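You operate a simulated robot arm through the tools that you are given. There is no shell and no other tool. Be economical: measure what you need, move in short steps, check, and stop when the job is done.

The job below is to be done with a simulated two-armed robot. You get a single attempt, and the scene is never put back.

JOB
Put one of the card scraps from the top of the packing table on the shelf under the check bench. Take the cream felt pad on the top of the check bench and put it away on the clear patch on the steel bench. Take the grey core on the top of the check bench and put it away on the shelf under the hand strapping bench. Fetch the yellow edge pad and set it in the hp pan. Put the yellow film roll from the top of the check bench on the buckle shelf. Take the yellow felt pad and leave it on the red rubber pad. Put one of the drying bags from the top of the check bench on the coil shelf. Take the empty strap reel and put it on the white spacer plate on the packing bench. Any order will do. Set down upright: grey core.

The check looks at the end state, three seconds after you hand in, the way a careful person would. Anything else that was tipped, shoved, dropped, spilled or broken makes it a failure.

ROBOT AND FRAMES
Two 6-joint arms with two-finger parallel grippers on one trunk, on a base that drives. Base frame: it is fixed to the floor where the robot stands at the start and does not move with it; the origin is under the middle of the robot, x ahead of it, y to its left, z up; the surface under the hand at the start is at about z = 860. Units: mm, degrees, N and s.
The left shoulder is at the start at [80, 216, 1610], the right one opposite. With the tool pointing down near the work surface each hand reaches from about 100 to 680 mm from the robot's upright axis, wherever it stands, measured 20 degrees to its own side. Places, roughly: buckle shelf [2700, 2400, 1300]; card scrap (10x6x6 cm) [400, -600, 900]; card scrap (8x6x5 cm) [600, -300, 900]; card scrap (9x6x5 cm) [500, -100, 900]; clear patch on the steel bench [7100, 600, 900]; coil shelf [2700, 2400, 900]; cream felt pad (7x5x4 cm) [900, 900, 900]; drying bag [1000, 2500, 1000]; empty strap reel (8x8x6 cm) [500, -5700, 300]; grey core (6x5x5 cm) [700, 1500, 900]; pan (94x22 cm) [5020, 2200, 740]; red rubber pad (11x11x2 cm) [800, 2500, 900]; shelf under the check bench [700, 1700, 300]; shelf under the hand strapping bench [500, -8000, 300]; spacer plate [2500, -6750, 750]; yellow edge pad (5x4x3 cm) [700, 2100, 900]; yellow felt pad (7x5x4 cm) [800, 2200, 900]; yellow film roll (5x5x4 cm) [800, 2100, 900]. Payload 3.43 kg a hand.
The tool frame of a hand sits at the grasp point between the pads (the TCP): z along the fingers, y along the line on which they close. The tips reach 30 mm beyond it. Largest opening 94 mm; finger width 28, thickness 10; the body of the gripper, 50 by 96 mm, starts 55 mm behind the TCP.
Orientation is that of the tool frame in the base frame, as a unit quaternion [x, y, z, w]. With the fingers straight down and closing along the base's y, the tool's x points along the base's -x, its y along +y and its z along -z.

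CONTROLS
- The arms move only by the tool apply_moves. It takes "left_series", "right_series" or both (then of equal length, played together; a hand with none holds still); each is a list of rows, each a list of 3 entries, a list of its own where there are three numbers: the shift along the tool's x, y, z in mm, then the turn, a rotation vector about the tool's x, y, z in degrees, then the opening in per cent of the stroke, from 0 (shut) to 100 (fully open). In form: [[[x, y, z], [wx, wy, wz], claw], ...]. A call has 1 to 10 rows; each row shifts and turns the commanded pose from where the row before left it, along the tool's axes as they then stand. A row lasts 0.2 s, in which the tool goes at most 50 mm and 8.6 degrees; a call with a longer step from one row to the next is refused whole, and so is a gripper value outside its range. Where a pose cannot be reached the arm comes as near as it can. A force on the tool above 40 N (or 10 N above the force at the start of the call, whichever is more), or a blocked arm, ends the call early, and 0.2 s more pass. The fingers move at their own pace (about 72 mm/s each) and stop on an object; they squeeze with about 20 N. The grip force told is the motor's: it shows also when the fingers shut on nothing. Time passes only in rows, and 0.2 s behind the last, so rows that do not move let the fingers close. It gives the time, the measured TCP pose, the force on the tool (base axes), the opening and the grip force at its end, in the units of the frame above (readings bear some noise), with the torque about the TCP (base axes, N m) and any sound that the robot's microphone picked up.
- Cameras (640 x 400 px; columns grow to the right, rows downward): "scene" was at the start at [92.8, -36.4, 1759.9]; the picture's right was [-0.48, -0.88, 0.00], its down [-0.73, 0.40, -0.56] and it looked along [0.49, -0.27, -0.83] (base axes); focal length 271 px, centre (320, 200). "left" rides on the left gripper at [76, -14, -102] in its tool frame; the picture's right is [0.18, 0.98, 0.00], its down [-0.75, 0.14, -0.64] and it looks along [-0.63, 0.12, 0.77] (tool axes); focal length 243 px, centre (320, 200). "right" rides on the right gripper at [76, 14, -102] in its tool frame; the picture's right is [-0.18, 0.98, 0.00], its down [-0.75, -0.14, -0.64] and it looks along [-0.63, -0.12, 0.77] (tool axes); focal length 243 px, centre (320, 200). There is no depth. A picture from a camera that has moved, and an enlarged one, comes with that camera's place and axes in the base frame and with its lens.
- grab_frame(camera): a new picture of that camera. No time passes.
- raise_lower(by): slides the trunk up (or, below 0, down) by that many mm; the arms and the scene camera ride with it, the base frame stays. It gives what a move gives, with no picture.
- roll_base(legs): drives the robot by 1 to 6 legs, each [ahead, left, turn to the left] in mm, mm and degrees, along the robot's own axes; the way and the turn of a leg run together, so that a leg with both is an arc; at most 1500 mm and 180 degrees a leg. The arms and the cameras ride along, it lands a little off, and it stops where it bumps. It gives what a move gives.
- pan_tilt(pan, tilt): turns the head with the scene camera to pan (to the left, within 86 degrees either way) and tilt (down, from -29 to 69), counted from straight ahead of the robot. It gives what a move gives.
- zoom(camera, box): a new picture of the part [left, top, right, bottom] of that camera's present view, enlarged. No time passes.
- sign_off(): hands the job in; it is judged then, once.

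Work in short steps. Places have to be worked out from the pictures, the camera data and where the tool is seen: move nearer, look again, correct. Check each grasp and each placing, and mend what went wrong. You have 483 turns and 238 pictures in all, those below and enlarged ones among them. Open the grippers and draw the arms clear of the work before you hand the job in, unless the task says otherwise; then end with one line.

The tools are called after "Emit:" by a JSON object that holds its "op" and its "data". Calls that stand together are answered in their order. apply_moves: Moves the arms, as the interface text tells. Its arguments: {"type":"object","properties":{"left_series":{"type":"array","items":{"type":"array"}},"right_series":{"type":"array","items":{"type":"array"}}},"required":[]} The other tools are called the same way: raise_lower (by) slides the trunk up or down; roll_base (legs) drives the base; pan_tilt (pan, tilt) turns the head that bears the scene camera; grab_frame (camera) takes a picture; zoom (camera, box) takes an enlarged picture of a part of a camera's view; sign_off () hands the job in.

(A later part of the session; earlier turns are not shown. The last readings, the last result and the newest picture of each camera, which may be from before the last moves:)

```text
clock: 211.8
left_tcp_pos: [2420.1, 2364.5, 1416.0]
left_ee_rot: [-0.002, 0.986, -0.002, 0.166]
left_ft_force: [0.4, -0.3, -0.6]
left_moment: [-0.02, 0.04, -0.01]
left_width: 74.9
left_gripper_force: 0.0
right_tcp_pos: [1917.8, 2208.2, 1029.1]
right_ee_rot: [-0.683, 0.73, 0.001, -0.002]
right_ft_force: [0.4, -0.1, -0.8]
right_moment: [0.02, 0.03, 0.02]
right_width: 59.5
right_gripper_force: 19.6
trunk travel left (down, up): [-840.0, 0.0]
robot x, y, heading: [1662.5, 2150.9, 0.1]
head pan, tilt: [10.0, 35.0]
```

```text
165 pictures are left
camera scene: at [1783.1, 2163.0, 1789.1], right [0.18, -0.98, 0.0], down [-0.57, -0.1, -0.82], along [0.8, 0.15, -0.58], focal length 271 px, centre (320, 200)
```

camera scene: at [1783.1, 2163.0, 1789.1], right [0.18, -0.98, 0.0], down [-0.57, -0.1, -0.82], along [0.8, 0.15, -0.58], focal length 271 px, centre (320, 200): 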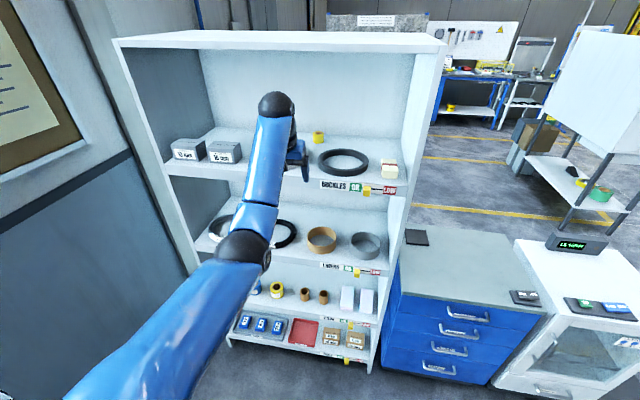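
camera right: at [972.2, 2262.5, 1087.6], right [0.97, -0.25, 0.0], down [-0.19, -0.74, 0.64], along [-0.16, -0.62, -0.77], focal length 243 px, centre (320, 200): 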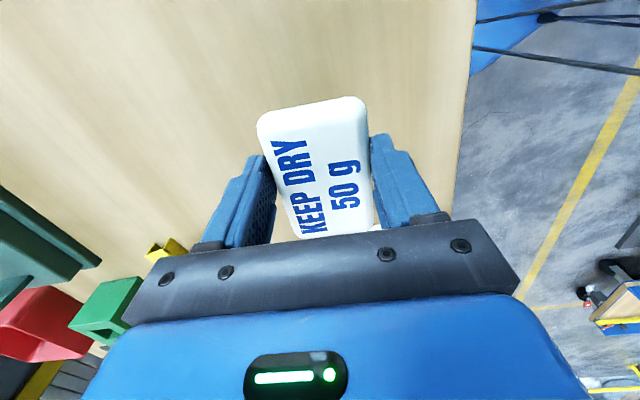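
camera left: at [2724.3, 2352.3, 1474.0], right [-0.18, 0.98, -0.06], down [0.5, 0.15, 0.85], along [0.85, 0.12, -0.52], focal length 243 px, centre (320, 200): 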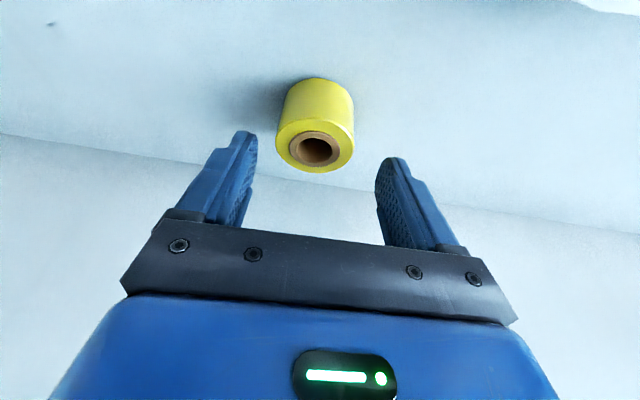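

Roll is visible on the buckle shelf. Retract the left arm and inspect the coil shelf.

Emit:
{"op": "apply_moves", "data": {"left_series": [[[30, 0, 30], [0, 6, 0], 80], [[30, 0, 30], [0, 6, 0], 80], [[30, 0, 30], [0, 6, 0], 80], [[30, 0, 35], [0, 0, 0], 80], [[30, 0, 35], [0, 0, 0], 80], [[30, 0, 35], [0, 0, 0], 80], [[30, 0, 35], [0, 0, 0], 80], [[30, 0, 35], [0, 0, 0], 80], [[30, 0, 35], [0, 0, 0], 80], [[30, 0, 35], [0, 0, 0], 80]]}}

Emit:
{"op": "raise_lower", "data": {"by": -250}}

Emit:
{"op": "pan_tilt", "data": {"pan": 12, "tilt": 30}}

Emit:
{"op": "zoom", "data": {"camera": "scene", "box": [140, 120, 460, 320]}}

```text
clock: 213.9
left_tcp_pos: [2207.5, 2359.6, 1035.3]
left_ee_rot: [-0.003, 1.0, -0.002, 0.012]
left_ft_force: [1.2, 0.9, 0.0]
left_moment: [-0.01, 0.01, -0.01]
left_width: 75.1
left_gripper_force: 0.0
left hand out of reach, approached as far as the arm can: row 1, 2, 3, 4, 5, 6
right_tcp_pos: [1913.6, 2209.0, 1031.0]
right_ee_rot: [-0.684, 0.73, -0.001, 0.0]
right_ft_force: [0.1, -1.1, -0.2]
right_moment: [0.01, 0.0, 0.05]
right_width: 59.0
right_gripper_force: 20.0
trunk travel left (down, up): [-840.0, 0.0]
robot x, y, heading: [1659.4, 2149.8, -0.1]
head pan, tilt: [10.0, 35.0]
```

```text
clock: 216.5
left_tcp_pos: [2208.1, 2360.2, 784.6]
left_ee_rot: [-0.003, 1.0, -0.002, 0.01]
left_ft_force: [-0.2, -0.3, -0.4]
left_moment: [-0.02, -0.02, -0.03]
left_width: 75.2
left_gripper_force: 0.0
right_tcp_pos: [1915.3, 2209.1, 780.7]
right_ee_rot: [-0.684, 0.729, -0.001, 0.0]
right_ft_force: [0.6, 0.4, -0.4]
right_moment: [-0.04, 0.0, -0.02]
right_width: 58.9
right_gripper_force: 20.0
trunk travel left (down, up): [-590.0, 250.0]
robot x, y, heading: [1655.4, 2151.2, 0.1]
head pan, tilt: [10.0, 35.0]
```

```text
clock: 217.2
left_tcp_pos: [2208.5, 2360.2, 784.8]
left_ee_rot: [-0.003, 1.0, -0.002, 0.011]
left_ft_force: [-0.1, -0.1, 1.0]
left_moment: [0.0, -0.02, 0.04]
left_width: 75.0
left_gripper_force: 0.0
right_tcp_pos: [1914.6, 2209.6, 781.4]
right_ee_rot: [-0.684, 0.73, 0.0, 0.0]
right_ft_force: [0.4, 0.6, 0.2]
right_moment: [-0.01, 0.03, 0.0]
right_width: 59.1
right_gripper_force: 20.0
trunk travel left (down, up): [-590.0, 250.0]
robot x, y, heading: [1662.0, 2148.6, 0.3]
head pan, tilt: [12.0, 30.0]
```

```text
2.00 times, centred on (300, 220) of scene
camera zoom: at [1780.1, 2166.5, 1547.2], right [0.21, -0.98, 0.0], down [-0.49, -0.11, -0.87], along [0.85, 0.18, -0.5], focal length 541 px, centre (360, 160)
```

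zoom: 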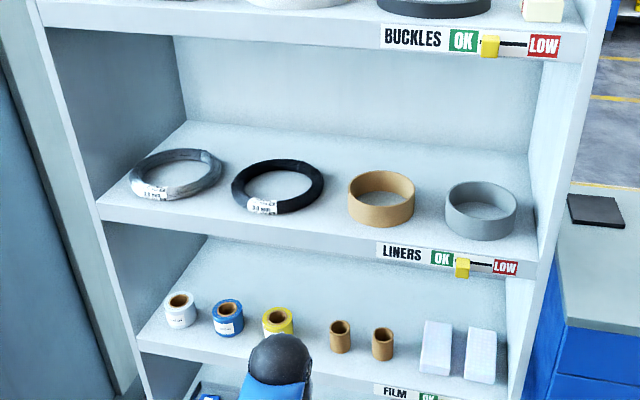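

The shelf below the buckles (label LINERS, with wire coils) is the one at z≈900–945, the coil shelf. There's a gap at y≈2400 between a coil and a liner, with free space behind. I retract the left hand and turn the right tool back so that the bag's length points forward.

Emit:
{"op": "apply_moves", "data": {"left_series": [[[32, 0, 0], [0, 0, 0], 80], [[32, 0, 0], [0, 0, 0], 80], [[32, 0, 0], [0, 0, 0], 80], [[32, 0, 0], [0, 0, 0], 80], [[32, 0, 0], [0, 0, 0], 80], [[32, 0, 0], [0, 0, 0], 80], [[32, 0, 0], [0, 0, 0], 80], [[32, 0, 0], [0, 0, 0], 80], [[32, 0, 0], [0, 0, 0], 80], [[0, 0, 0], [0, 0, 0], 80]], "right_series": [[[0, -30, 0], [0, 0, 8.6], 0], [[0, -30, 0], [0, 0, 8.6], 0], [[0, -30, 0], [0, 0, 8.6], 0], [[0, -30, 0], [0, 0, 8.6], 0], [[0, 0, 0], [0, 0, 8.6], 0], [[0, 0, 0], [0, 0, 8.6], 0], [[0, 0, 0], [0, 0, 8.6], 0], [[0, 0, 0], [0, 0, 8.6], 0], [[0, 0, 0], [0, 0, 8.6], 0], [[0, 0, 0], [0, 0, 8.6], 0]]}}

Emit:
{"op": "grab_frame", "data": {"camera": "right"}}

```text
clock: 219.4
left_tcp_pos: [1918.7, 2356.8, 779.4]
left_ee_rot: [-0.003, 1.0, -0.002, 0.011]
left_ft_force: [0.7, 0.4, 0.3]
left_moment: [-0.01, -0.04, 0.01]
left_width: 75.4
left_gripper_force: 0.0
right_tcp_pos: [2029.1, 2174.5, 779.5]
right_ee_rot: [-0.001, 1.0, -0.001, 0.0]
right_ft_force: [-0.4, -0.4, -0.7]
right_moment: [0.04, 0.03, 0.02]
right_width: 59.3
right_gripper_force: 20.1
trunk travel left (down, up): [-590.0, 250.0]
robot x, y, heading: [1660.3, 2151.2, 0.1]
head pan, tilt: [12.0, 30.0]
```

```text
163 pictures are left
camera right: at [1951.9, 2189.1, 881.2], right [0.18, 0.98, 0.0], down [0.75, -0.14, 0.64], along [0.63, -0.12, -0.77], focal length 243 px, centre (320, 200)
```

right: 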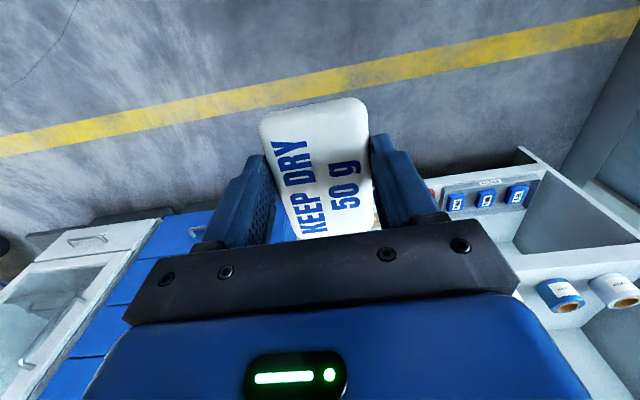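

Tilt the right hand 42° forward, then raise and extend it.

Emit:
{"op": "apply_moves", "data": {"right_series": [[[0, 0, 0], [0, -8.5, 0], 0], [[0, 0, 0], [0, -8.5, 0], 0], [[0, 0, 0], [0, -8.5, 0], 0], [[0, 0, 0], [0, -8.5, 0], 0], [[0, 0, 0], [0, -8.5, 0], 0], [[-45, 0, 0], [0, 0, 0], 0], [[-45, 0, 0], [0, 0, 0], 0], [[-45, 0, 0], [0, 0, 0], 0], [[-45, 0, 0], [0, 0, 0], 0], [[-45, 0, 0], [0, 0, 0], 0]]}}

Emit:
{"op": "apply_moves", "data": {"right_series": [[[-45, 0, 0], [0, 0, 0], 0], [[-45, 0, 0], [0, 0, 0], 0], [[-45, 0, 0], [0, 0, 0], 0], [[-28, 0, -30], [0, 0, 0], 0], [[-28, 0, -30], [0, 0, 0], 0]]}}

```text
clock: 221.6
left_tcp_pos: [1920.1, 2358.2, 778.5]
left_ee_rot: [-0.003, 1.0, -0.002, 0.011]
left_ft_force: [0.5, 0.8, 0.6]
left_moment: [0.0, 0.03, 0.03]
left_width: 75.3
left_gripper_force: 0.1
right_tcp_pos: [2195.1, 2178.2, 930.6]
right_ee_rot: [-0.004, 0.932, 0.0, 0.361]
right_ft_force: [0.2, 0.4, 0.1]
right_moment: [-0.01, 0.02, 0.0]
right_width: 58.9
right_gripper_force: 19.8
trunk travel left (down, up): [-590.0, 250.0]
robot x, y, heading: [1664.3, 2150.2, 0.2]
head pan, tilt: [12.0, 30.0]
```

```text
clock: 222.8
left_tcp_pos: [1919.0, 2357.5, 779.9]
left_ee_rot: [-0.003, 1.0, -0.003, 0.011]
left_ft_force: [-0.4, -0.1, 0.2]
left_moment: [0.0, -0.02, -0.02]
left_width: 75.1
left_gripper_force: 0.0
right_tcp_pos: [2294.2, 2176.9, 1107.3]
right_ee_rot: [-0.004, 0.932, 0.001, 0.362]
right_ft_force: [-0.2, 0.4, -0.1]
right_moment: [-0.01, 0.01, -0.01]
right_width: 59.3
right_gripper_force: 20.6
trunk travel left (down, up): [-590.0, 250.0]
robot x, y, heading: [1661.2, 2150.1, 0.3]
head pan, tilt: [12.0, 30.0]
```

For entry I tilt to 60° so the wrist stays below the buckle shelf's lip; then line up the base at y≈2400.

Emit:
{"op": "apply_moves", "data": {"right_series": [[[0, 0, 0], [0, -6, 0], 0], [[0, 0, 0], [0, -6, 0], 0], [[0, 0, 0], [0, -6, 0], 0]]}}

Emit:
{"op": "roll_base", "data": {"legs": [[60, 222, 0]]}}

Emit:
{"op": "pan_tilt", "data": {"pan": 0, "tilt": 30}}

Emit:
{"op": "grab_frame", "data": {"camera": "scene"}}

Emit:
{"op": "grab_frame", "data": {"camera": "right"}}

```text
clock: 223.6
left_tcp_pos: [1918.4, 2357.8, 779.0]
left_ee_rot: [-0.003, 1.0, -0.002, 0.011]
left_ft_force: [-0.6, -0.2, 0.3]
left_moment: [0.01, 0.0, 0.0]
left_width: 75.2
left_gripper_force: 0.1
right_tcp_pos: [2294.4, 2177.8, 1107.2]
right_ee_rot: [-0.004, 0.863, 0.002, 0.505]
right_ft_force: [0.2, 0.1, -0.8]
right_moment: [-0.01, 0.03, -0.02]
right_width: 59.1
right_gripper_force: 20.4
trunk travel left (down, up): [-590.0, 250.0]
robot x, y, heading: [1661.6, 2151.7, 0.5]
head pan, tilt: [12.0, 30.0]
```

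```text
clock: 225.3
left_tcp_pos: [1978.6, 2573.6, 779.9]
left_ee_rot: [-0.002, 1.0, -0.002, 0.012]
left_ft_force: [-0.5, 0.0, -0.1]
left_moment: [0.0, -0.01, -0.01]
left_width: 75.3
left_gripper_force: 0.2
right_tcp_pos: [2353.4, 2391.9, 1105.9]
right_ee_rot: [-0.002, 0.864, 0.001, 0.504]
right_ft_force: [-0.8, 0.4, -1.0]
right_moment: [-0.01, 0.02, 0.0]
right_width: 59.1
right_gripper_force: 19.9
trunk travel left (down, up): [-590.0, 250.0]
robot x, y, heading: [1722.2, 2366.4, 0.0]
head pan, tilt: [12.0, 30.0]
```

```text
clock: 226.0
left_tcp_pos: [1977.6, 2574.0, 779.3]
left_ee_rot: [-0.002, 1.0, -0.002, 0.011]
left_ft_force: [-0.2, -0.1, -0.5]
left_moment: [0.01, -0.02, -0.01]
left_width: 75.4
left_gripper_force: 0.0
right_tcp_pos: [2355.0, 2394.1, 1106.5]
right_ee_rot: [-0.002, 0.864, 0.0, 0.504]
right_ft_force: [-0.6, 0.0, -0.8]
right_moment: [-0.01, 0.04, 0.0]
right_width: 59.1
right_gripper_force: 19.9
trunk travel left (down, up): [-590.0, 250.0]
robot x, y, heading: [1718.4, 2366.3, 0.3]
head pan, tilt: [0.0, 30.0]
```

```text
162 pictures are left
camera scene: at [1841.5, 2365.2, 1547.2], right [0.0, -1.0, 0.0], down [-0.5, 0.0, -0.87], along [0.87, 0.0, -0.5], focal length 271 px, centre (320, 200)
```

scene: 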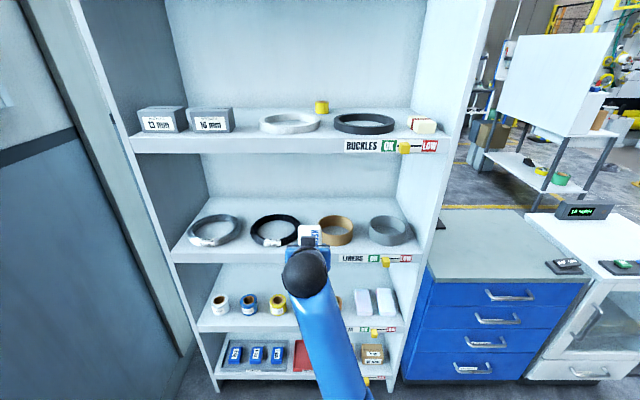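

```text
161 pictures are left
camera right: at [2226.7, 2407.0, 1088.5], right [0.09, 0.98, 0.16], down [-0.19, -0.14, 0.97], along [0.98, -0.11, 0.17], focal length 243 px, centre (320, 200)
```

right: 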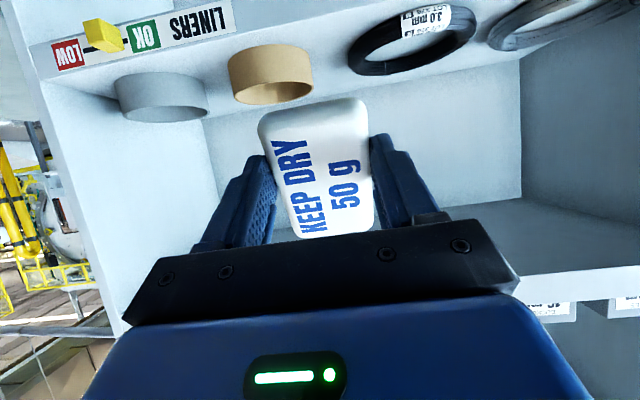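

Aligned with the gap. Lower 30 mm and drive in 365 mm.

Emit:
{"op": "raise_lower", "data": {"by": -30}}

Emit:
{"op": "roll_base", "data": {"legs": [[365, 3, -0.2]]}}

Emit:
{"op": "grab_frame", "data": {"camera": "right"}}

Emit:
{"op": "grab_frame", "data": {"camera": "scene"}}

```text
clock: 226.8
left_tcp_pos: [1978.3, 2574.3, 748.9]
left_ee_rot: [-0.001, 1.0, -0.001, 0.011]
left_ft_force: [-0.5, 0.6, 0.5]
left_moment: [-0.05, 0.01, -0.02]
left_width: 75.1
left_gripper_force: 0.0
right_tcp_pos: [2354.3, 2393.3, 1077.2]
right_ee_rot: [-0.002, 0.864, 0.0, 0.504]
right_ft_force: [-0.4, -0.1, -0.4]
right_moment: [0.0, 0.01, -0.03]
right_width: 59.0
right_gripper_force: 20.1
trunk travel left (down, up): [-560.0, 280.0]
robot x, y, heading: [1717.9, 2367.8, 0.1]
head pan, tilt: [0.0, 30.0]
```

```text
clock: 229.1
left_tcp_pos: [2340.6, 2575.2, 749.2]
left_ee_rot: [0.0, 1.0, -0.002, 0.011]
left_ft_force: [-0.9, 0.1, 0.7]
left_moment: [0.01, 0.0, 0.01]
left_width: 75.1
left_gripper_force: 0.0
right_tcp_pos: [2715.8, 2393.7, 1077.4]
right_ee_rot: [0.0, 0.863, 0.0, 0.504]
right_ft_force: [0.6, 0.1, -1.1]
right_moment: [-0.03, 0.06, -0.01]
right_width: 58.8
right_gripper_force: 19.6
trunk travel left (down, up): [-560.0, 280.0]
robot x, y, heading: [2084.7, 2370.7, -0.4]
head pan, tilt: [0.0, 30.0]
```

```text
160 pictures are left
camera right: at [2588.4, 2407.3, 1059.0], right [0.09, 0.98, 0.16], down [-0.19, -0.14, 0.97], along [0.98, -0.12, 0.17], focal length 243 px, centre (320, 200)
```

right: 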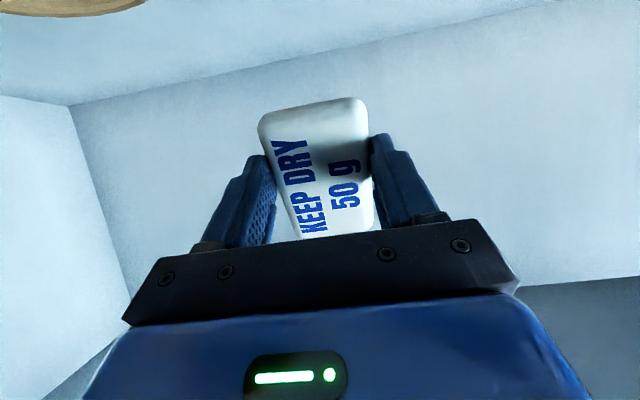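

```text
159 pictures are left
camera scene: at [2202.6, 2366.7, 1517.4], right [0.0, -1.0, 0.0], down [-0.5, 0.0, -0.87], along [0.87, 0.0, -0.5], focal length 271 px, centre (320, 200)
```

scene: 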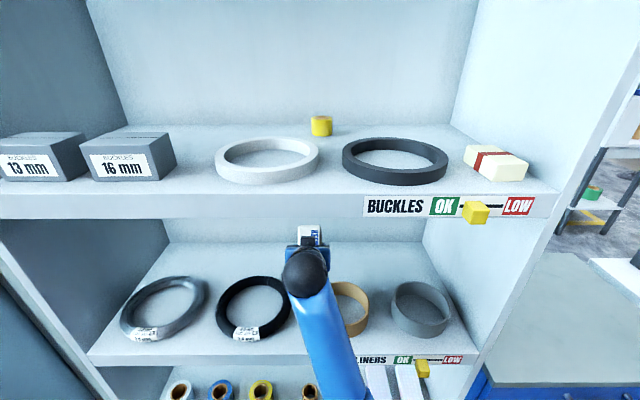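

Clear all around. Extend 95 mm, then untilt the hand over the rear spot.

Emit:
{"op": "apply_moves", "data": {"right_series": [[[-16, 0, 28], [0, 0, 0], 0], [[-16, 0, 28], [0, 0, 0], 0], [[-16, 0, 28], [0, 0, 0], 0], [[0, 0, 0], [0, 7, 0], 0], [[0, 0, 0], [0, 7, 0], 0]]}}

Emit:
{"op": "grab_frame", "data": {"camera": "right"}}

```text
clock: 230.3
left_tcp_pos: [2339.8, 2574.5, 749.2]
left_ee_rot: [0.001, 1.0, -0.002, 0.01]
left_ft_force: [-0.2, -0.2, -0.1]
left_moment: [-0.02, 0.0, 0.01]
left_width: 75.2
left_gripper_force: 0.1
right_tcp_pos: [2813.2, 2393.7, 1076.4]
right_ee_rot: [-0.001, 0.919, 0.0, 0.394]
right_ft_force: [-0.2, 1.6, -1.1]
right_moment: [-0.02, 0.02, 0.02]
right_width: 59.1
right_gripper_force: 19.7
trunk travel left (down, up): [-560.0, 280.0]
robot x, y, heading: [2083.3, 2368.2, 0.1]
head pan, tilt: [0.0, 30.0]
```

```text
158 pictures are left
camera right: at [2686.2, 2407.5, 1090.2], right [0.13, 0.98, 0.13], down [0.05, -0.14, 0.99], along [0.99, -0.12, -0.07], focal length 243 px, centre (320, 200)
```

right: 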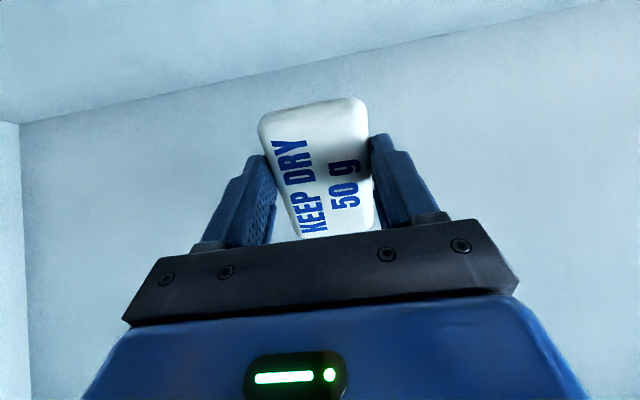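

Lower and untilt further in stages.

Emit:
{"op": "apply_moves", "data": {"right_series": [[[29, 0, 28], [0, 0, 0], 0], [[0, 0, 0], [0, 7, 0], 0], [[0, 0, 0], [0, 7, 0], 0], [[12, 0, 20], [0, 0, 0], 0], [[0, 0, 0], [0, 7, 0], 0], [[0, 0, 0], [0, 7, 0], 0]]}}

Emit:
{"op": "grab_frame", "data": {"camera": "right"}}

```text
clock: 231.7
left_tcp_pos: [2341.3, 2575.3, 749.9]
left_ee_rot: [0.001, 1.0, -0.002, 0.01]
left_ft_force: [-1.3, 0.1, -0.6]
left_moment: [0.01, 0.0, 0.01]
left_width: 75.4
left_gripper_force: 0.1
right_tcp_pos: [2815.2, 2392.8, 1012.3]
right_ee_rot: [0.0, 0.987, -0.002, 0.16]
right_ft_force: [-0.2, 0.0, -0.7]
right_moment: [0.01, 0.05, -0.01]
right_width: 58.8
right_gripper_force: 20.2
trunk travel left (down, up): [-560.0, 280.0]
robot x, y, heading: [2082.0, 2369.2, -0.0]
head pan, tilt: [0.0, 30.0]
```

```text
157 pictures are left
camera right: at [2709.5, 2407.1, 1084.7], right [0.17, 0.98, 0.06], down [0.51, -0.14, 0.85], along [0.84, -0.12, -0.53], focal length 243 px, centre (320, 200)
```

right: 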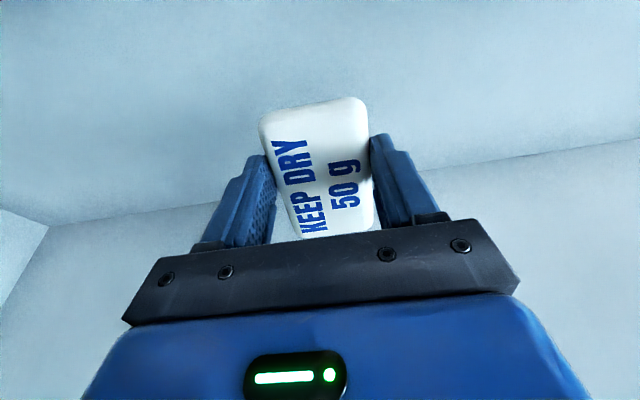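

Lower 20 mm, untilt 10° more, then lower with touch detection.

Emit:
{"op": "apply_moves", "data": {"right_series": [[[6, 0, 19], [0, 0, 0], 0], [[0, 0, 0], [0, 5, 0], 0], [[0, 0, 0], [0, 5, 0], 0], [[0.6, 0, 4], [0, 0, 0], 0], [[0.6, 0, 4], [0, 0, 0], 0], [[0.6, 0, 4], [0, 0, 0], 0], [[0.6, 0, 4], [0, 0, 0], 0], [[0.6, 0, 4], [0, 0, 0], 0], [[0.6, 0, 4], [0, 0, 0], 0], [[0.6, 0, 4], [0, 0, 0], 0]]}}

```text
clock: 233.9
left_tcp_pos: [2339.6, 2576.5, 750.0]
left_ee_rot: [0.001, 1.0, -0.003, 0.011]
left_ft_force: [-0.4, 0.2, 0.9]
left_moment: [0.03, -0.02, -0.02]
left_width: 75.4
left_gripper_force: 0.1
right_tcp_pos: [2814.2, 2394.3, 967.5]
right_ee_rot: [0.001, 0.997, 0.0, 0.077]
right_ft_force: [3.7, 1.0, 14.1]
right_moment: [0.03, 0.27, -0.03]
right_width: 60.0
right_gripper_force: 19.9
trunk travel left (down, up): [-560.0, 280.0]
robot x, y, heading: [2083.8, 2369.0, -0.0]
head pan, tilt: [0.0, 30.0]
```

Contact (14 N) at TCP 967. Open and rise a little, then check.

Emit:
{"op": "apply_moves", "data": {"right_series": [[[0, 0, -1], [0, 0, 0], 85], [[0, 0, 0], [0, 0, 0], 85], [[0, 0, -20], [0, 0, 0], 85], [[0, 0, -20], [0, 0, 0], 85]]}}

Emit:
{"op": "grab_frame", "data": {"camera": "right"}}

```text
clock: 234.9
left_tcp_pos: [2341.0, 2576.1, 749.1]
left_ee_rot: [0.0, 1.0, -0.002, 0.011]
left_ft_force: [-0.4, 0.1, -0.2]
left_moment: [-0.02, 0.02, 0.04]
left_width: 75.1
left_gripper_force: 0.0
right_tcp_pos: [2807.8, 2393.1, 1006.4]
right_ee_rot: [0.0, 0.997, -0.001, 0.076]
right_ft_force: [-0.4, -0.1, -0.1]
right_moment: [-0.01, -0.01, 0.0]
right_width: 79.8
right_gripper_force: 0.1
trunk travel left (down, up): [-560.0, 280.0]
robot x, y, heading: [2082.6, 2370.2, -0.1]
head pan, tilt: [0.0, 30.0]
```

```text
156 pictures are left
camera right: at [2715.9, 2407.0, 1094.2], right [0.18, 0.98, 0.03], down [0.65, -0.14, 0.75], along [0.74, -0.12, -0.66], focal length 243 px, centre (320, 200)
```

right: 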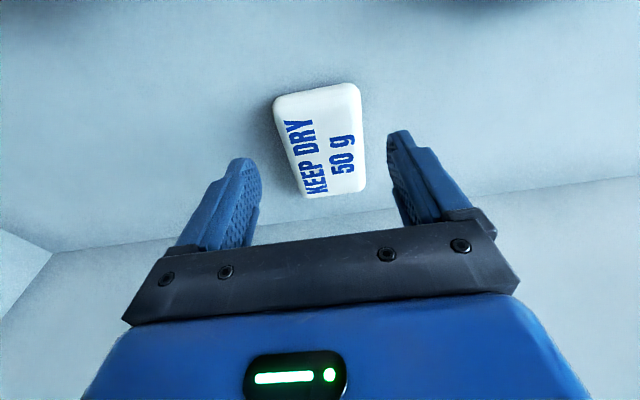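

Bag is on the coil shelf. Tilt back up, rise, and back out.

Emit:
{"op": "apply_moves", "data": {"right_series": [[[0, 0, 0], [0, -7, 0], 85], [[0, 0, 0], [0, -7, 0], 85], [[0, 0, 0], [0, -7, 0], 85], [[0, 0, 0], [0, -7, 0], 85], [[0, 0, 0], [0, -7, 0], 85], [[-28, 0, -29], [0, 0, 0], 60]]}}

Emit:
{"op": "roll_base", "data": {"legs": [[-420, 0, 0]]}}

Emit:
{"op": "grab_frame", "data": {"camera": "scene"}}

```text
clock: 236.3
left_tcp_pos: [2340.0, 2575.0, 748.6]
left_ee_rot: [0.001, 1.0, -0.003, 0.012]
left_ft_force: [-0.2, 0.2, -0.6]
left_moment: [0.02, 0.01, 0.0]
left_width: 75.1
left_gripper_force: 0.0
right_tcp_pos: [2807.6, 2393.1, 1047.5]
right_ee_rot: [0.0, 0.928, -0.001, 0.372]
right_ft_force: [-0.9, -0.2, 0.9]
right_moment: [0.01, -0.01, 0.02]
right_width: 56.6
right_gripper_force: 0.0
trunk travel left (down, up): [-560.0, 280.0]
robot x, y, heading: [2081.1, 2369.0, -0.3]
head pan, tilt: [0.0, 30.0]
```

```text
clock: 238.9
left_tcp_pos: [1917.7, 2576.9, 748.9]
left_ee_rot: [-0.006, 1.0, -0.002, 0.011]
left_ft_force: [0.2, 0.8, -0.3]
left_moment: [0.04, 0.0, -0.01]
left_width: 75.1
left_gripper_force: 0.0
right_tcp_pos: [2389.0, 2399.2, 1045.5]
right_ee_rot: [-0.004, 0.928, 0.002, 0.372]
right_ft_force: [-0.2, -0.2, 0.2]
right_moment: [0.0, 0.0, 0.0]
right_width: 56.6
right_gripper_force: 0.1
trunk travel left (down, up): [-560.0, 280.0]
robot x, y, heading: [1662.7, 2367.9, 0.6]
head pan, tilt: [0.0, 30.0]
```

```text
155 pictures are left
camera scene: at [1783.3, 2366.6, 1517.1], right [0.01, -1.0, 0.0], down [-0.5, 0.0, -0.87], along [0.87, 0.01, -0.5], focal length 271 px, centre (320, 200)
```

scene: 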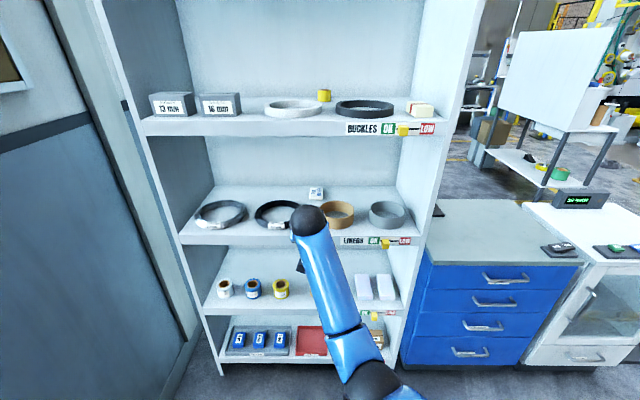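

Both placings look good. Raise the trunk, bring the right hand back to tool-down and retract it.

Emit:
{"op": "raise_lower", "data": {"by": 150}}

Emit:
{"op": "apply_moves", "data": {"right_series": [[[30, 0, 20], [0, 7.2, 0], 100], [[30, 0, 20], [0, 7.2, 0], 100], [[30, 0, 10], [0, 7.2, 0], 100], [[30, 0, 0], [0, 7.2, 0], 100], [[30, 0, 0], [0, 7.2, 0], 100], [[30, 0, 0], [0, 7.2, 0], 100], [[30, 0, 0], [0, 0, 0], 100]]}}

Emit:
{"op": "roll_base", "data": {"legs": [[60, -230, -0.6], [0, 0, -180]]}}

Emit:
{"op": "pan_tilt", "data": {"pan": 0, "tilt": 50}}

Emit:
{"op": "grab_frame", "data": {"camera": "scene"}}

```text
clock: 240.7
left_tcp_pos: [1917.4, 2576.1, 898.6]
left_ee_rot: [-0.005, 1.0, -0.002, 0.011]
left_ft_force: [0.2, 0.2, -0.9]
left_moment: [0.01, 0.04, 0.02]
left_width: 75.3
left_gripper_force: 0.1
right_tcp_pos: [2387.6, 2399.0, 1195.3]
right_ee_rot: [-0.005, 0.929, 0.001, 0.37]
right_ft_force: [0.0, -0.2, -0.5]
right_moment: [-0.01, 0.04, 0.03]
right_width: 56.3
right_gripper_force: 0.1
trunk travel left (down, up): [-710.0, 130.0]
robot x, y, heading: [1658.9, 2365.3, 0.2]
head pan, tilt: [0.0, 30.0]
```

```text
clock: 242.3
left_tcp_pos: [1917.0, 2576.7, 899.1]
left_ee_rot: [-0.005, 1.0, -0.003, 0.011]
left_ft_force: [1.1, 0.3, -0.3]
left_moment: [-0.01, 0.0, 0.01]
left_width: 75.3
left_gripper_force: 0.1
right_tcp_pos: [2265.9, 2415.5, 1046.2]
right_ee_rot: [-0.006, 1.0, -0.001, 0.004]
right_ft_force: [0.0, -0.1, -0.2]
right_moment: [0.02, 0.0, -0.01]
right_width: 93.9
right_gripper_force: 0.1
right hand out of reach, approached as far as the arm can: row 6, 7
trunk travel left (down, up): [-710.0, 130.0]
robot x, y, heading: [1660.5, 2366.9, 0.6]
head pan, tilt: [0.0, 30.0]
```

```text
clock: 251.3
left_tcp_pos: [1470.8, 1918.9, 898.6]
left_ee_rot: [1.0, 0.015, -0.011, -0.001]
left_ft_force: [-0.3, -0.6, 0.2]
left_moment: [0.01, -0.01, 0.0]
left_width: 75.2
left_gripper_force: 0.1
right_tcp_pos: [1118.2, 2075.0, 1046.9]
right_ee_rot: [1.0, 0.016, -0.003, -0.001]
right_ft_force: [0.1, -0.2, 0.1]
right_moment: [0.01, 0.02, 0.05]
right_width: 94.2
right_gripper_force: 0.0
trunk travel left (down, up): [-710.0, 130.0]
robot x, y, heading: [1723.8, 2133.0, -178.2]
head pan, tilt: [0.0, 30.0]
```

```text
clock: 252.2
left_tcp_pos: [1470.6, 1920.9, 899.1]
left_ee_rot: [1.0, 0.015, -0.011, -0.001]
left_ft_force: [0.5, -0.9, 0.2]
left_moment: [-0.02, 0.0, -0.01]
left_width: 75.1
left_gripper_force: 0.0
right_tcp_pos: [1117.9, 2074.7, 1045.9]
right_ee_rot: [1.0, 0.016, -0.003, 0.0]
right_ft_force: [0.3, -0.9, 0.5]
right_moment: [-0.04, 0.0, -0.05]
right_width: 93.9
right_gripper_force: 0.1
trunk travel left (down, up): [-710.0, 130.0]
robot x, y, heading: [1722.1, 2134.8, -178.3]
head pan, tilt: [0.0, 50.0]
```

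```text
154 pictures are left
camera scene: at [1615.8, 2129.2, 1637.8], right [-0.03, 1.0, 0.0], down [0.77, 0.02, -0.64], along [-0.64, -0.02, -0.77], focal length 271 px, centre (320, 200)
```

scene: 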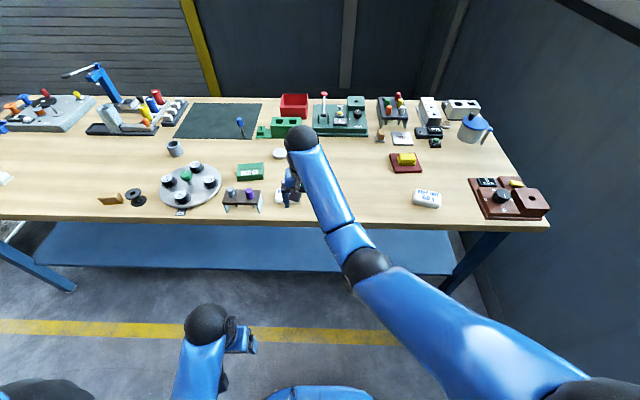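

The right hand is in good position for the edge pad. Pull the left hand in by 60 mm and drive up to the bench.

Emit:
{"op": "apply_moves", "data": {"left_series": [[[30, 0, 0], [0, 0, 0], 75], [[30, 0, 0], [0, 0, 0], 75]]}}

Emit:
{"op": "roll_base", "data": {"legs": [[330, 0, -1.7]]}}

Emit:
{"op": "grab_frame", "data": {"camera": "right"}}

```text
clock: 252.8
left_tcp_pos: [1531.8, 1921.7, 898.4]
left_ee_rot: [1.0, 0.015, -0.012, -0.002]
left_ft_force: [0.5, 0.5, -0.6]
left_moment: [0.01, 0.03, -0.02]
left_width: 70.4
left_gripper_force: 0.0
right_tcp_pos: [1120.4, 2074.9, 1046.8]
right_ee_rot: [1.0, 0.015, -0.004, -0.001]
right_ft_force: [0.0, -0.3, -0.5]
right_moment: [-0.01, -0.01, 0.03]
right_width: 93.9
right_gripper_force: 0.0
trunk travel left (down, up): [-710.0, 130.0]
robot x, y, heading: [1725.2, 2139.6, -179.0]
head pan, tilt: [0.0, 50.0]
```

```text
clock: 255.0
left_tcp_pos: [1190.0, 1921.0, 897.3]
left_ee_rot: [1.0, 0.0, -0.012, -0.001]
left_ft_force: [-0.1, -0.3, 0.5]
left_moment: [0.0, 0.0, -0.02]
left_width: 70.6
left_gripper_force: 0.1
right_tcp_pos: [781.8, 2085.4, 1047.3]
right_ee_rot: [1.0, 0.002, -0.004, -0.001]
right_ft_force: [0.3, 0.0, 0.2]
right_moment: [-0.01, 0.0, -0.02]
right_width: 94.2
right_gripper_force: 0.0
trunk travel left (down, up): [-710.0, 130.0]
robot x, y, heading: [1389.4, 2125.0, -180.0]
head pan, tilt: [0.0, 50.0]
```

```text
153 pictures are left
camera right: at [859.6, 2071.3, 1147.8], right [-0.18, -0.98, 0.0], down [-0.75, 0.14, 0.65], along [-0.64, 0.12, -0.76], focal length 243 px, centre (320, 200)
```

right: 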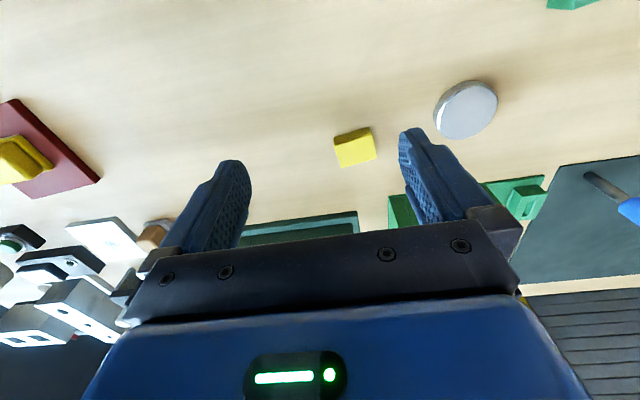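

Edge pad at about (725,2059). Lower the trunk 100 mm and move over it.

Emit:
{"op": "raise_lower", "data": {"by": -90}}

Emit:
{"op": "apply_moves", "data": {"right_series": [[[-28, 13, 0], [0, 0, 0], 100], [[-28, 13, 0], [0, 0, 0], 100]]}}

Emit:
{"op": "grab_frame", "data": {"camera": "right"}}

```text
clock: 256.2
left_tcp_pos: [1188.7, 1922.1, 806.8]
left_ee_rot: [1.0, 0.001, -0.011, -0.001]
left_ft_force: [-0.3, -0.2, -0.7]
left_moment: [-0.03, -0.05, -0.01]
left_width: 70.4
left_gripper_force: 0.0
right_tcp_pos: [781.4, 2086.2, 956.5]
right_ee_rot: [1.0, 0.002, -0.003, -0.001]
right_ft_force: [-0.4, 0.2, -0.4]
right_moment: [0.03, 0.02, 0.0]
right_width: 93.9
right_gripper_force: 0.1
trunk travel left (down, up): [-620.0, 220.0]
robot x, y, heading: [1387.2, 2129.9, -180.1]
head pan, tilt: [0.0, 50.0]
```

```text
clock: 256.8
left_tcp_pos: [1188.0, 1921.8, 807.8]
left_ee_rot: [1.0, 0.001, -0.011, -0.003]
left_ft_force: [0.8, -0.6, -0.1]
left_moment: [0.0, 0.01, -0.01]
left_width: 70.7
left_gripper_force: 0.1
right_tcp_pos: [723.4, 2059.8, 955.7]
right_ee_rot: [1.0, 0.001, -0.002, -0.001]
right_ft_force: [-0.1, 0.6, 0.1]
right_moment: [0.0, 0.0, -0.01]
right_width: 93.9
right_gripper_force: 0.0
trunk travel left (down, up): [-620.0, 220.0]
robot x, y, heading: [1386.0, 2128.2, -180.1]
head pan, tilt: [0.0, 50.0]
```

```text
152 pictures are left
camera right: at [801.1, 2044.6, 1057.1], right [-0.18, -0.98, 0.0], down [-0.75, 0.14, 0.65], along [-0.64, 0.12, -0.76], focal length 243 px, centre (320, 200)
```

right: 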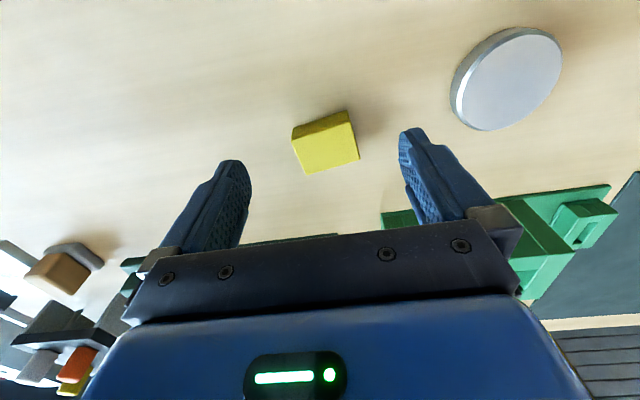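

Pad at (720,2055), yawed about 10°. Rotate, shift, lower to TCP 914 and close.

Emit:
{"op": "apply_moves", "data": {"right_series": [[[-3, 5, 0], [0, 0, 0], 100], [[0, 0, 14], [0, 0, -8.5], 100], [[0, 0, 14], [0, 0, 0], 100], [[0, 0, 13], [0, 0, 0], 100], [[0, 0, 0], [0, 0, 0], 0], [[0, 0, 0], [0, 0, 0], 0], [[0, 0, 0], [0, 0, 0], 0]]}}

Emit:
{"op": "grab_frame", "data": {"camera": "right"}}

```text
clock: 258.4
left_tcp_pos: [1187.9, 1922.6, 806.6]
left_ee_rot: [1.0, 0.001, -0.01, -0.002]
left_ft_force: [-1.1, -0.2, 0.1]
left_moment: [0.01, 0.02, 0.03]
left_width: 70.6
left_gripper_force: 0.1
right_tcp_pos: [722.2, 2054.5, 915.4]
right_ee_rot: [0.997, 0.075, -0.003, -0.001]
right_ft_force: [0.0, -0.1, 0.9]
right_moment: [0.0, -0.02, -0.01]
right_width: 43.1
right_gripper_force: 20.0
trunk travel left (down, up): [-620.0, 220.0]
robot x, y, heading: [1386.8, 2130.9, -179.9]
head pan, tilt: [0.0, 50.0]
```

```text
151 pictures are left
camera right: at [799.7, 2051.4, 1016.1], right [-0.03, -1.0, 0.0], down [-0.76, 0.02, 0.65], along [-0.65, 0.02, -0.76], focal length 243 px, centre (320, 200)
```

right: 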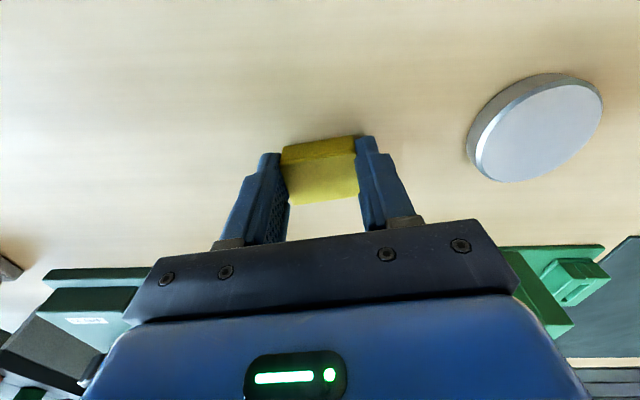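

Gripped at 43 mm. Lift gently with the arm and then the trunk.

Emit:
{"op": "apply_moves", "data": {"right_series": [[[0, 0, -8], [0, 0, 0], 0], [[0, 0, -12], [0, 0, 0], 0], [[0, 0, -20], [0, 0, 0], 0]]}}

Emit:
{"op": "raise_lower", "data": {"by": 120}}

Emit:
{"op": "roll_base", "data": {"legs": [[-310, 0, 0]]}}

Emit:
{"op": "grab_frame", "data": {"camera": "right"}}

Emit:
{"op": "grab_frame", "data": {"camera": "scene"}}

```text
clock: 259.2
left_tcp_pos: [1187.7, 1921.9, 807.2]
left_ee_rot: [1.0, 0.0, -0.011, -0.002]
left_ft_force: [0.3, 0.7, 0.6]
left_moment: [-0.01, -0.07, 0.01]
left_width: 70.4
left_gripper_force: 0.0
right_tcp_pos: [722.5, 2054.4, 957.0]
right_ee_rot: [0.997, 0.076, -0.003, 0.0]
right_ft_force: [-0.1, -0.3, 0.3]
right_moment: [0.01, 0.01, 0.02]
right_width: 43.3
right_gripper_force: 20.1
trunk travel left (down, up): [-620.0, 220.0]
robot x, y, heading: [1386.6, 2130.8, -179.9]
head pan, tilt: [0.0, 50.0]
```

```text
clock: 260.7
left_tcp_pos: [1187.7, 1921.9, 928.5]
left_ee_rot: [1.0, 0.0, -0.01, -0.002]
left_ft_force: [0.6, -0.4, 0.2]
left_moment: [0.02, 0.0, -0.02]
left_width: 70.4
left_gripper_force: 0.0
right_tcp_pos: [721.9, 2054.5, 1075.7]
right_ee_rot: [0.997, 0.075, -0.003, -0.001]
right_ft_force: [-0.7, 0.2, -0.2]
right_moment: [-0.02, 0.0, -0.03]
right_width: 43.4
right_gripper_force: 20.0
trunk travel left (down, up): [-740.0, 100.0]
robot x, y, heading: [1387.7, 2129.4, -179.9]
head pan, tilt: [0.0, 50.0]
```

```text
clock: 262.8
left_tcp_pos: [1497.3, 1922.9, 926.4]
left_ee_rot: [1.0, -0.001, -0.01, -0.002]
left_ft_force: [0.5, -0.3, 0.5]
left_moment: [0.02, 0.01, -0.02]
left_width: 70.4
left_gripper_force: 0.0
right_tcp_pos: [1031.6, 2056.5, 1075.7]
right_ee_rot: [0.997, 0.075, -0.002, -0.001]
right_ft_force: [0.6, -0.1, 0.1]
right_moment: [-0.01, 0.01, 0.01]
right_width: 43.0
right_gripper_force: 20.5
trunk travel left (down, up): [-740.0, 100.0]
robot x, y, heading: [1700.1, 2130.1, 180.0]
head pan, tilt: [0.0, 50.0]
```

```text
150 pictures are left
camera right: at [1108.7, 2052.5, 1175.4], right [-0.04, -1.0, 0.0], down [-0.76, 0.03, 0.65], along [-0.64, 0.02, -0.76], focal length 243 px, centre (320, 200)
```

right: 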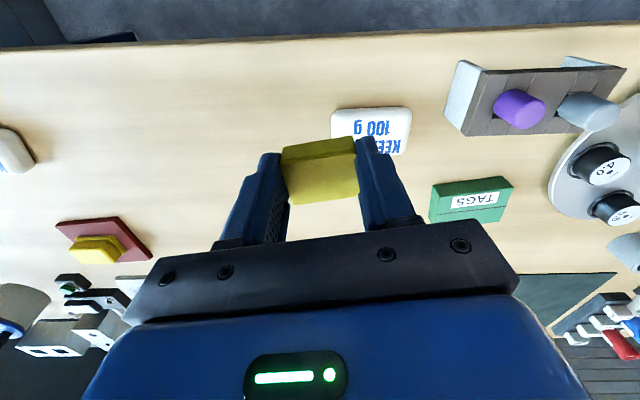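

```text
149 pictures are left
camera scene: at [1588.3, 2127.3, 1667.4], right [0.0, 1.0, 0.0], down [0.77, 0.0, -0.64], along [-0.64, 0.0, -0.77], focal length 271 px, centre (320, 200)
```

scene: 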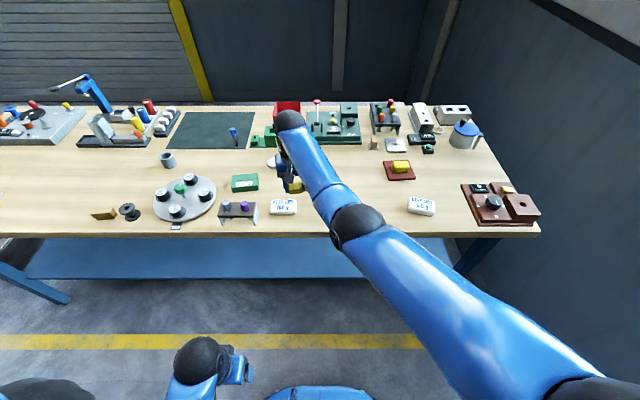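

Edge pad held. Back off 100 mm and run along the bench to y≈950 for the cream pad.

Emit:
{"op": "roll_base", "data": {"legs": [[-100, 0, 0], [0, 1180, 0]]}}

Emit:
{"op": "grab_frame", "data": {"camera": "scene"}}

```text
clock: 269.5
left_tcp_pos: [1615.2, 760.5, 927.7]
left_ee_rot: [1.0, 0.01, -0.012, -0.002]
left_ft_force: [-0.2, 0.0, -0.5]
left_moment: [0.01, -0.01, 0.01]
left_width: 70.3
left_gripper_force: 0.1
right_tcp_pos: [1146.4, 884.5, 1076.1]
right_ee_rot: [0.996, 0.085, -0.004, 0.0]
right_ft_force: [-0.5, -0.2, -0.3]
right_moment: [-0.01, -0.01, 0.01]
right_width: 43.1
right_gripper_force: 20.0
trunk travel left (down, up): [-740.0, 100.0]
robot x, y, heading: [1811.3, 969.1, -179.0]
head pan, tilt: [0.0, 50.0]
```

```text
148 pictures are left
camera scene: at [1702.8, 967.9, 1667.7], right [-0.02, 1.0, 0.0], down [0.77, 0.01, -0.64], along [-0.64, -0.01, -0.77], focal length 271 px, centre (320, 200)
```

scene: 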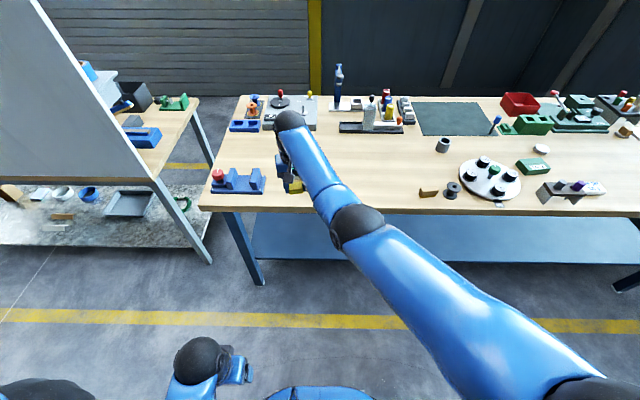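

The right arm hides the cream pad; swing the right hand 250 mm to the right.

Emit:
{"op": "apply_moves", "data": {"right_series": [[[0, -42, 0], [0, 0, 0], 0], [[0, -42, 0], [0, 0, 0], 0], [[0, -42, 0], [0, 0, 0], 0], [[0, -42, 0], [0, 0, 0], 0], [[0, -42, 0], [0, 0, 0], 0], [[0, -42, 0], [0, 0, 0], 0], [[0, -42, 0], [0, 0, 0], 0]]}}

Emit:
{"op": "grab_frame", "data": {"camera": "scene"}}

```text
clock: 271.1
left_tcp_pos: [1614.4, 761.1, 927.1]
left_ee_rot: [1.0, 0.01, -0.011, -0.002]
left_ft_force: [-0.2, -0.1, 0.0]
left_moment: [-0.06, -0.01, 0.02]
left_width: 70.7
left_gripper_force: 0.1
right_tcp_pos: [1095.1, 1177.4, 1075.1]
right_ee_rot: [0.996, 0.085, -0.003, 0.0]
right_ft_force: [-0.5, -0.3, 0.2]
right_moment: [0.0, 0.02, 0.0]
right_width: 43.2
right_gripper_force: 20.1
trunk travel left (down, up): [-740.0, 100.0]
robot x, y, heading: [1807.1, 971.7, -179.1]
head pan, tilt: [0.0, 50.0]
```

```text
147 pictures are left
camera scene: at [1702.6, 968.5, 1667.7], right [-0.02, 1.0, 0.0], down [0.77, 0.01, -0.64], along [-0.64, -0.01, -0.77], focal length 271 px, centre (320, 200)
```

scene: 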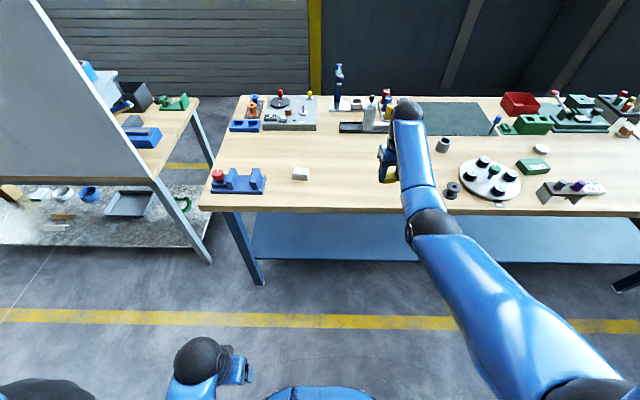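

Cream pad at about (925,881). Retract the right hand 200 mm, then drive up 400 mm.

Emit:
{"op": "apply_moves", "data": {"right_series": [[[40, 0, 0], [0, 0, 0], 0], [[40, 0, 0], [0, 0, 0], 0], [[40, 0, 0], [0, 0, 0], 0], [[40, 0, 5], [0, 0, 0], 0], [[40, 0, 5], [0, 0, 0], 0]]}}

Emit:
{"op": "roll_base", "data": {"legs": [[400, 0, -0.9]]}}

Emit:
{"op": "apply_moves", "data": {"left_series": [[[-40, -15, -5], [0, 0, 0], 100], [[-40, -15, -6], [0, 0, 0], 100], [[-40, -15, -6], [0, 0, 0], 100], [[-40, -15, -6], [0, 0, 0], 100], [[-40, -15, -6], [0, 0, 0], 100], [[-40, -15, -6], [0, 0, 0], 100], [[-20, -15, -6], [0, 0, 0], 100]]}}

Emit:
{"op": "grab_frame", "data": {"camera": "left"}}

```text
clock: 272.3
left_tcp_pos: [1615.7, 759.9, 927.8]
left_ee_rot: [1.0, 0.01, -0.011, -0.001]
left_ft_force: [0.3, -0.4, -0.8]
left_moment: [-0.02, -0.01, 0.0]
left_width: 70.5
left_gripper_force: 0.0
right_tcp_pos: [1236.9, 1209.6, 996.1]
right_ee_rot: [0.996, 0.085, -0.006, -0.001]
right_ft_force: [0.3, 0.1, 0.1]
right_moment: [0.0, 0.02, 0.01]
right_width: 42.9
right_gripper_force: 20.0
right hand out of reach, approached as far as the arm can: row 2, 3, 4, 5
trunk travel left (down, up): [-740.0, 100.0]
robot x, y, heading: [1810.3, 969.4, -178.7]
head pan, tilt: [0.0, 50.0]
```

```text
clock: 274.8
left_tcp_pos: [1211.9, 760.7, 927.3]
left_ee_rot: [1.0, 0.002, -0.012, -0.002]
left_ft_force: [-0.1, -0.4, -0.1]
left_moment: [0.02, 0.01, -0.02]
left_width: 70.5
left_gripper_force: 0.1
right_tcp_pos: [841.4, 1215.1, 994.5]
right_ee_rot: [0.997, 0.076, -0.005, -0.002]
right_ft_force: [-0.4, -0.1, -0.8]
right_moment: [-0.03, 0.03, 0.05]
right_width: 43.1
right_gripper_force: 20.1
trunk travel left (down, up): [-740.0, 100.0]
robot x, y, heading: [1411.1, 965.5, -180.2]
head pan, tilt: [0.0, 50.0]
```

```text
clock: 276.4
left_tcp_pos: [950.5, 865.7, 958.8]
left_ee_rot: [1.0, 0.0, -0.012, -0.002]
left_ft_force: [0.6, -0.4, 0.3]
left_moment: [-0.02, 0.03, -0.01]
left_width: 94.1
left_gripper_force: 0.0
left hand out of reach, approached as far as the arm can: row 4, 5
right_tcp_pos: [840.5, 1216.4, 994.4]
right_ee_rot: [0.997, 0.076, -0.004, 0.001]
right_ft_force: [-0.7, 0.2, -0.3]
right_moment: [0.05, -0.01, 0.03]
right_width: 42.8
right_gripper_force: 19.7
trunk travel left (down, up): [-740.0, 100.0]
robot x, y, heading: [1409.0, 967.2, -179.7]
head pan, tilt: [0.0, 50.0]
```

```text
146 pictures are left
camera left: at [1027.0, 879.9, 1059.7], right [0.19, -0.98, -0.01], down [-0.74, -0.15, 0.66], along [-0.65, -0.12, -0.75], focal length 243 px, centre (320, 200)
```

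left: 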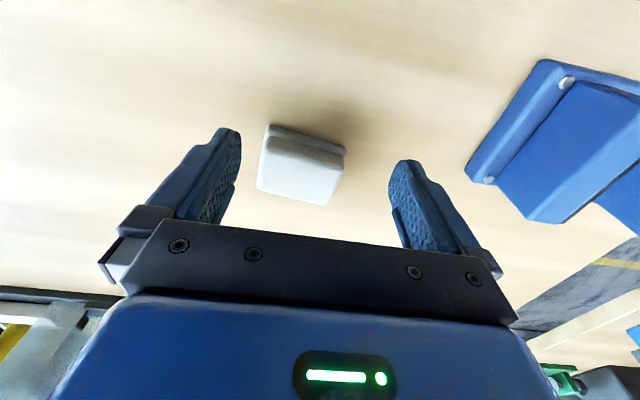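

Cream pad at about (927,876), yaw ≈10°. Align, lower to TCP 914, close.

Emit:
{"op": "apply_moves", "data": {"left_series": [[[-23, -10, 0], [0, 0, 8.5], 100], [[0, 0, 18], [0, 0, 0], 100], [[0, 0, 15], [0, 0, 0], 100], [[0, 0, 11], [0, 0, 0], 100], [[0, 0, 0], [0, 0, 0], 0], [[0, 0, 0], [0, 0, 0], 0], [[0, 0, 0], [0, 0, 0], 0]]}}

Emit:
{"op": "grab_frame", "data": {"camera": "left"}}

```text
clock: 278.0
left_tcp_pos: [927.9, 874.6, 917.1]
left_ee_rot: [0.997, -0.073, -0.012, -0.001]
left_ft_force: [0.1, -0.2, -0.9]
left_moment: [0.04, 0.0, -0.01]
left_width: 65.1
left_gripper_force: 19.8
right_tcp_pos: [840.4, 1215.1, 994.8]
right_ee_rot: [0.997, 0.075, -0.004, -0.001]
right_ft_force: [-0.4, 0.3, -0.3]
right_moment: [0.03, 0.01, -0.01]
right_width: 43.2
right_gripper_force: 20.3
trunk travel left (down, up): [-740.0, 100.0]
robot x, y, heading: [1408.8, 968.4, -179.9]
head pan, tilt: [0.0, 50.0]
```

```text
145 pictures are left
camera left: at [1005.9, 876.9, 1018.4], right [0.04, -1.0, 0.0], down [-0.75, -0.03, 0.66], along [-0.66, -0.02, -0.75], focal length 243 px, centre (320, 200)
```

left: 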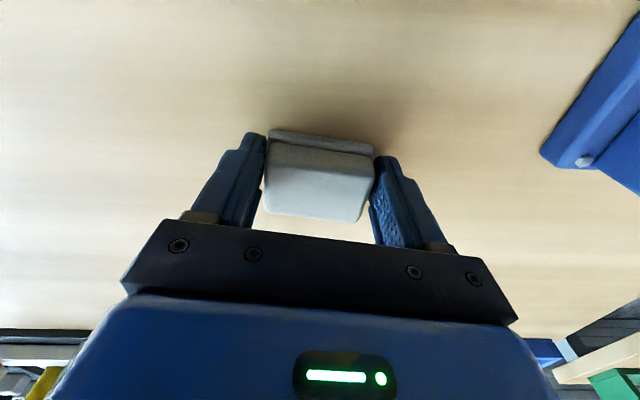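

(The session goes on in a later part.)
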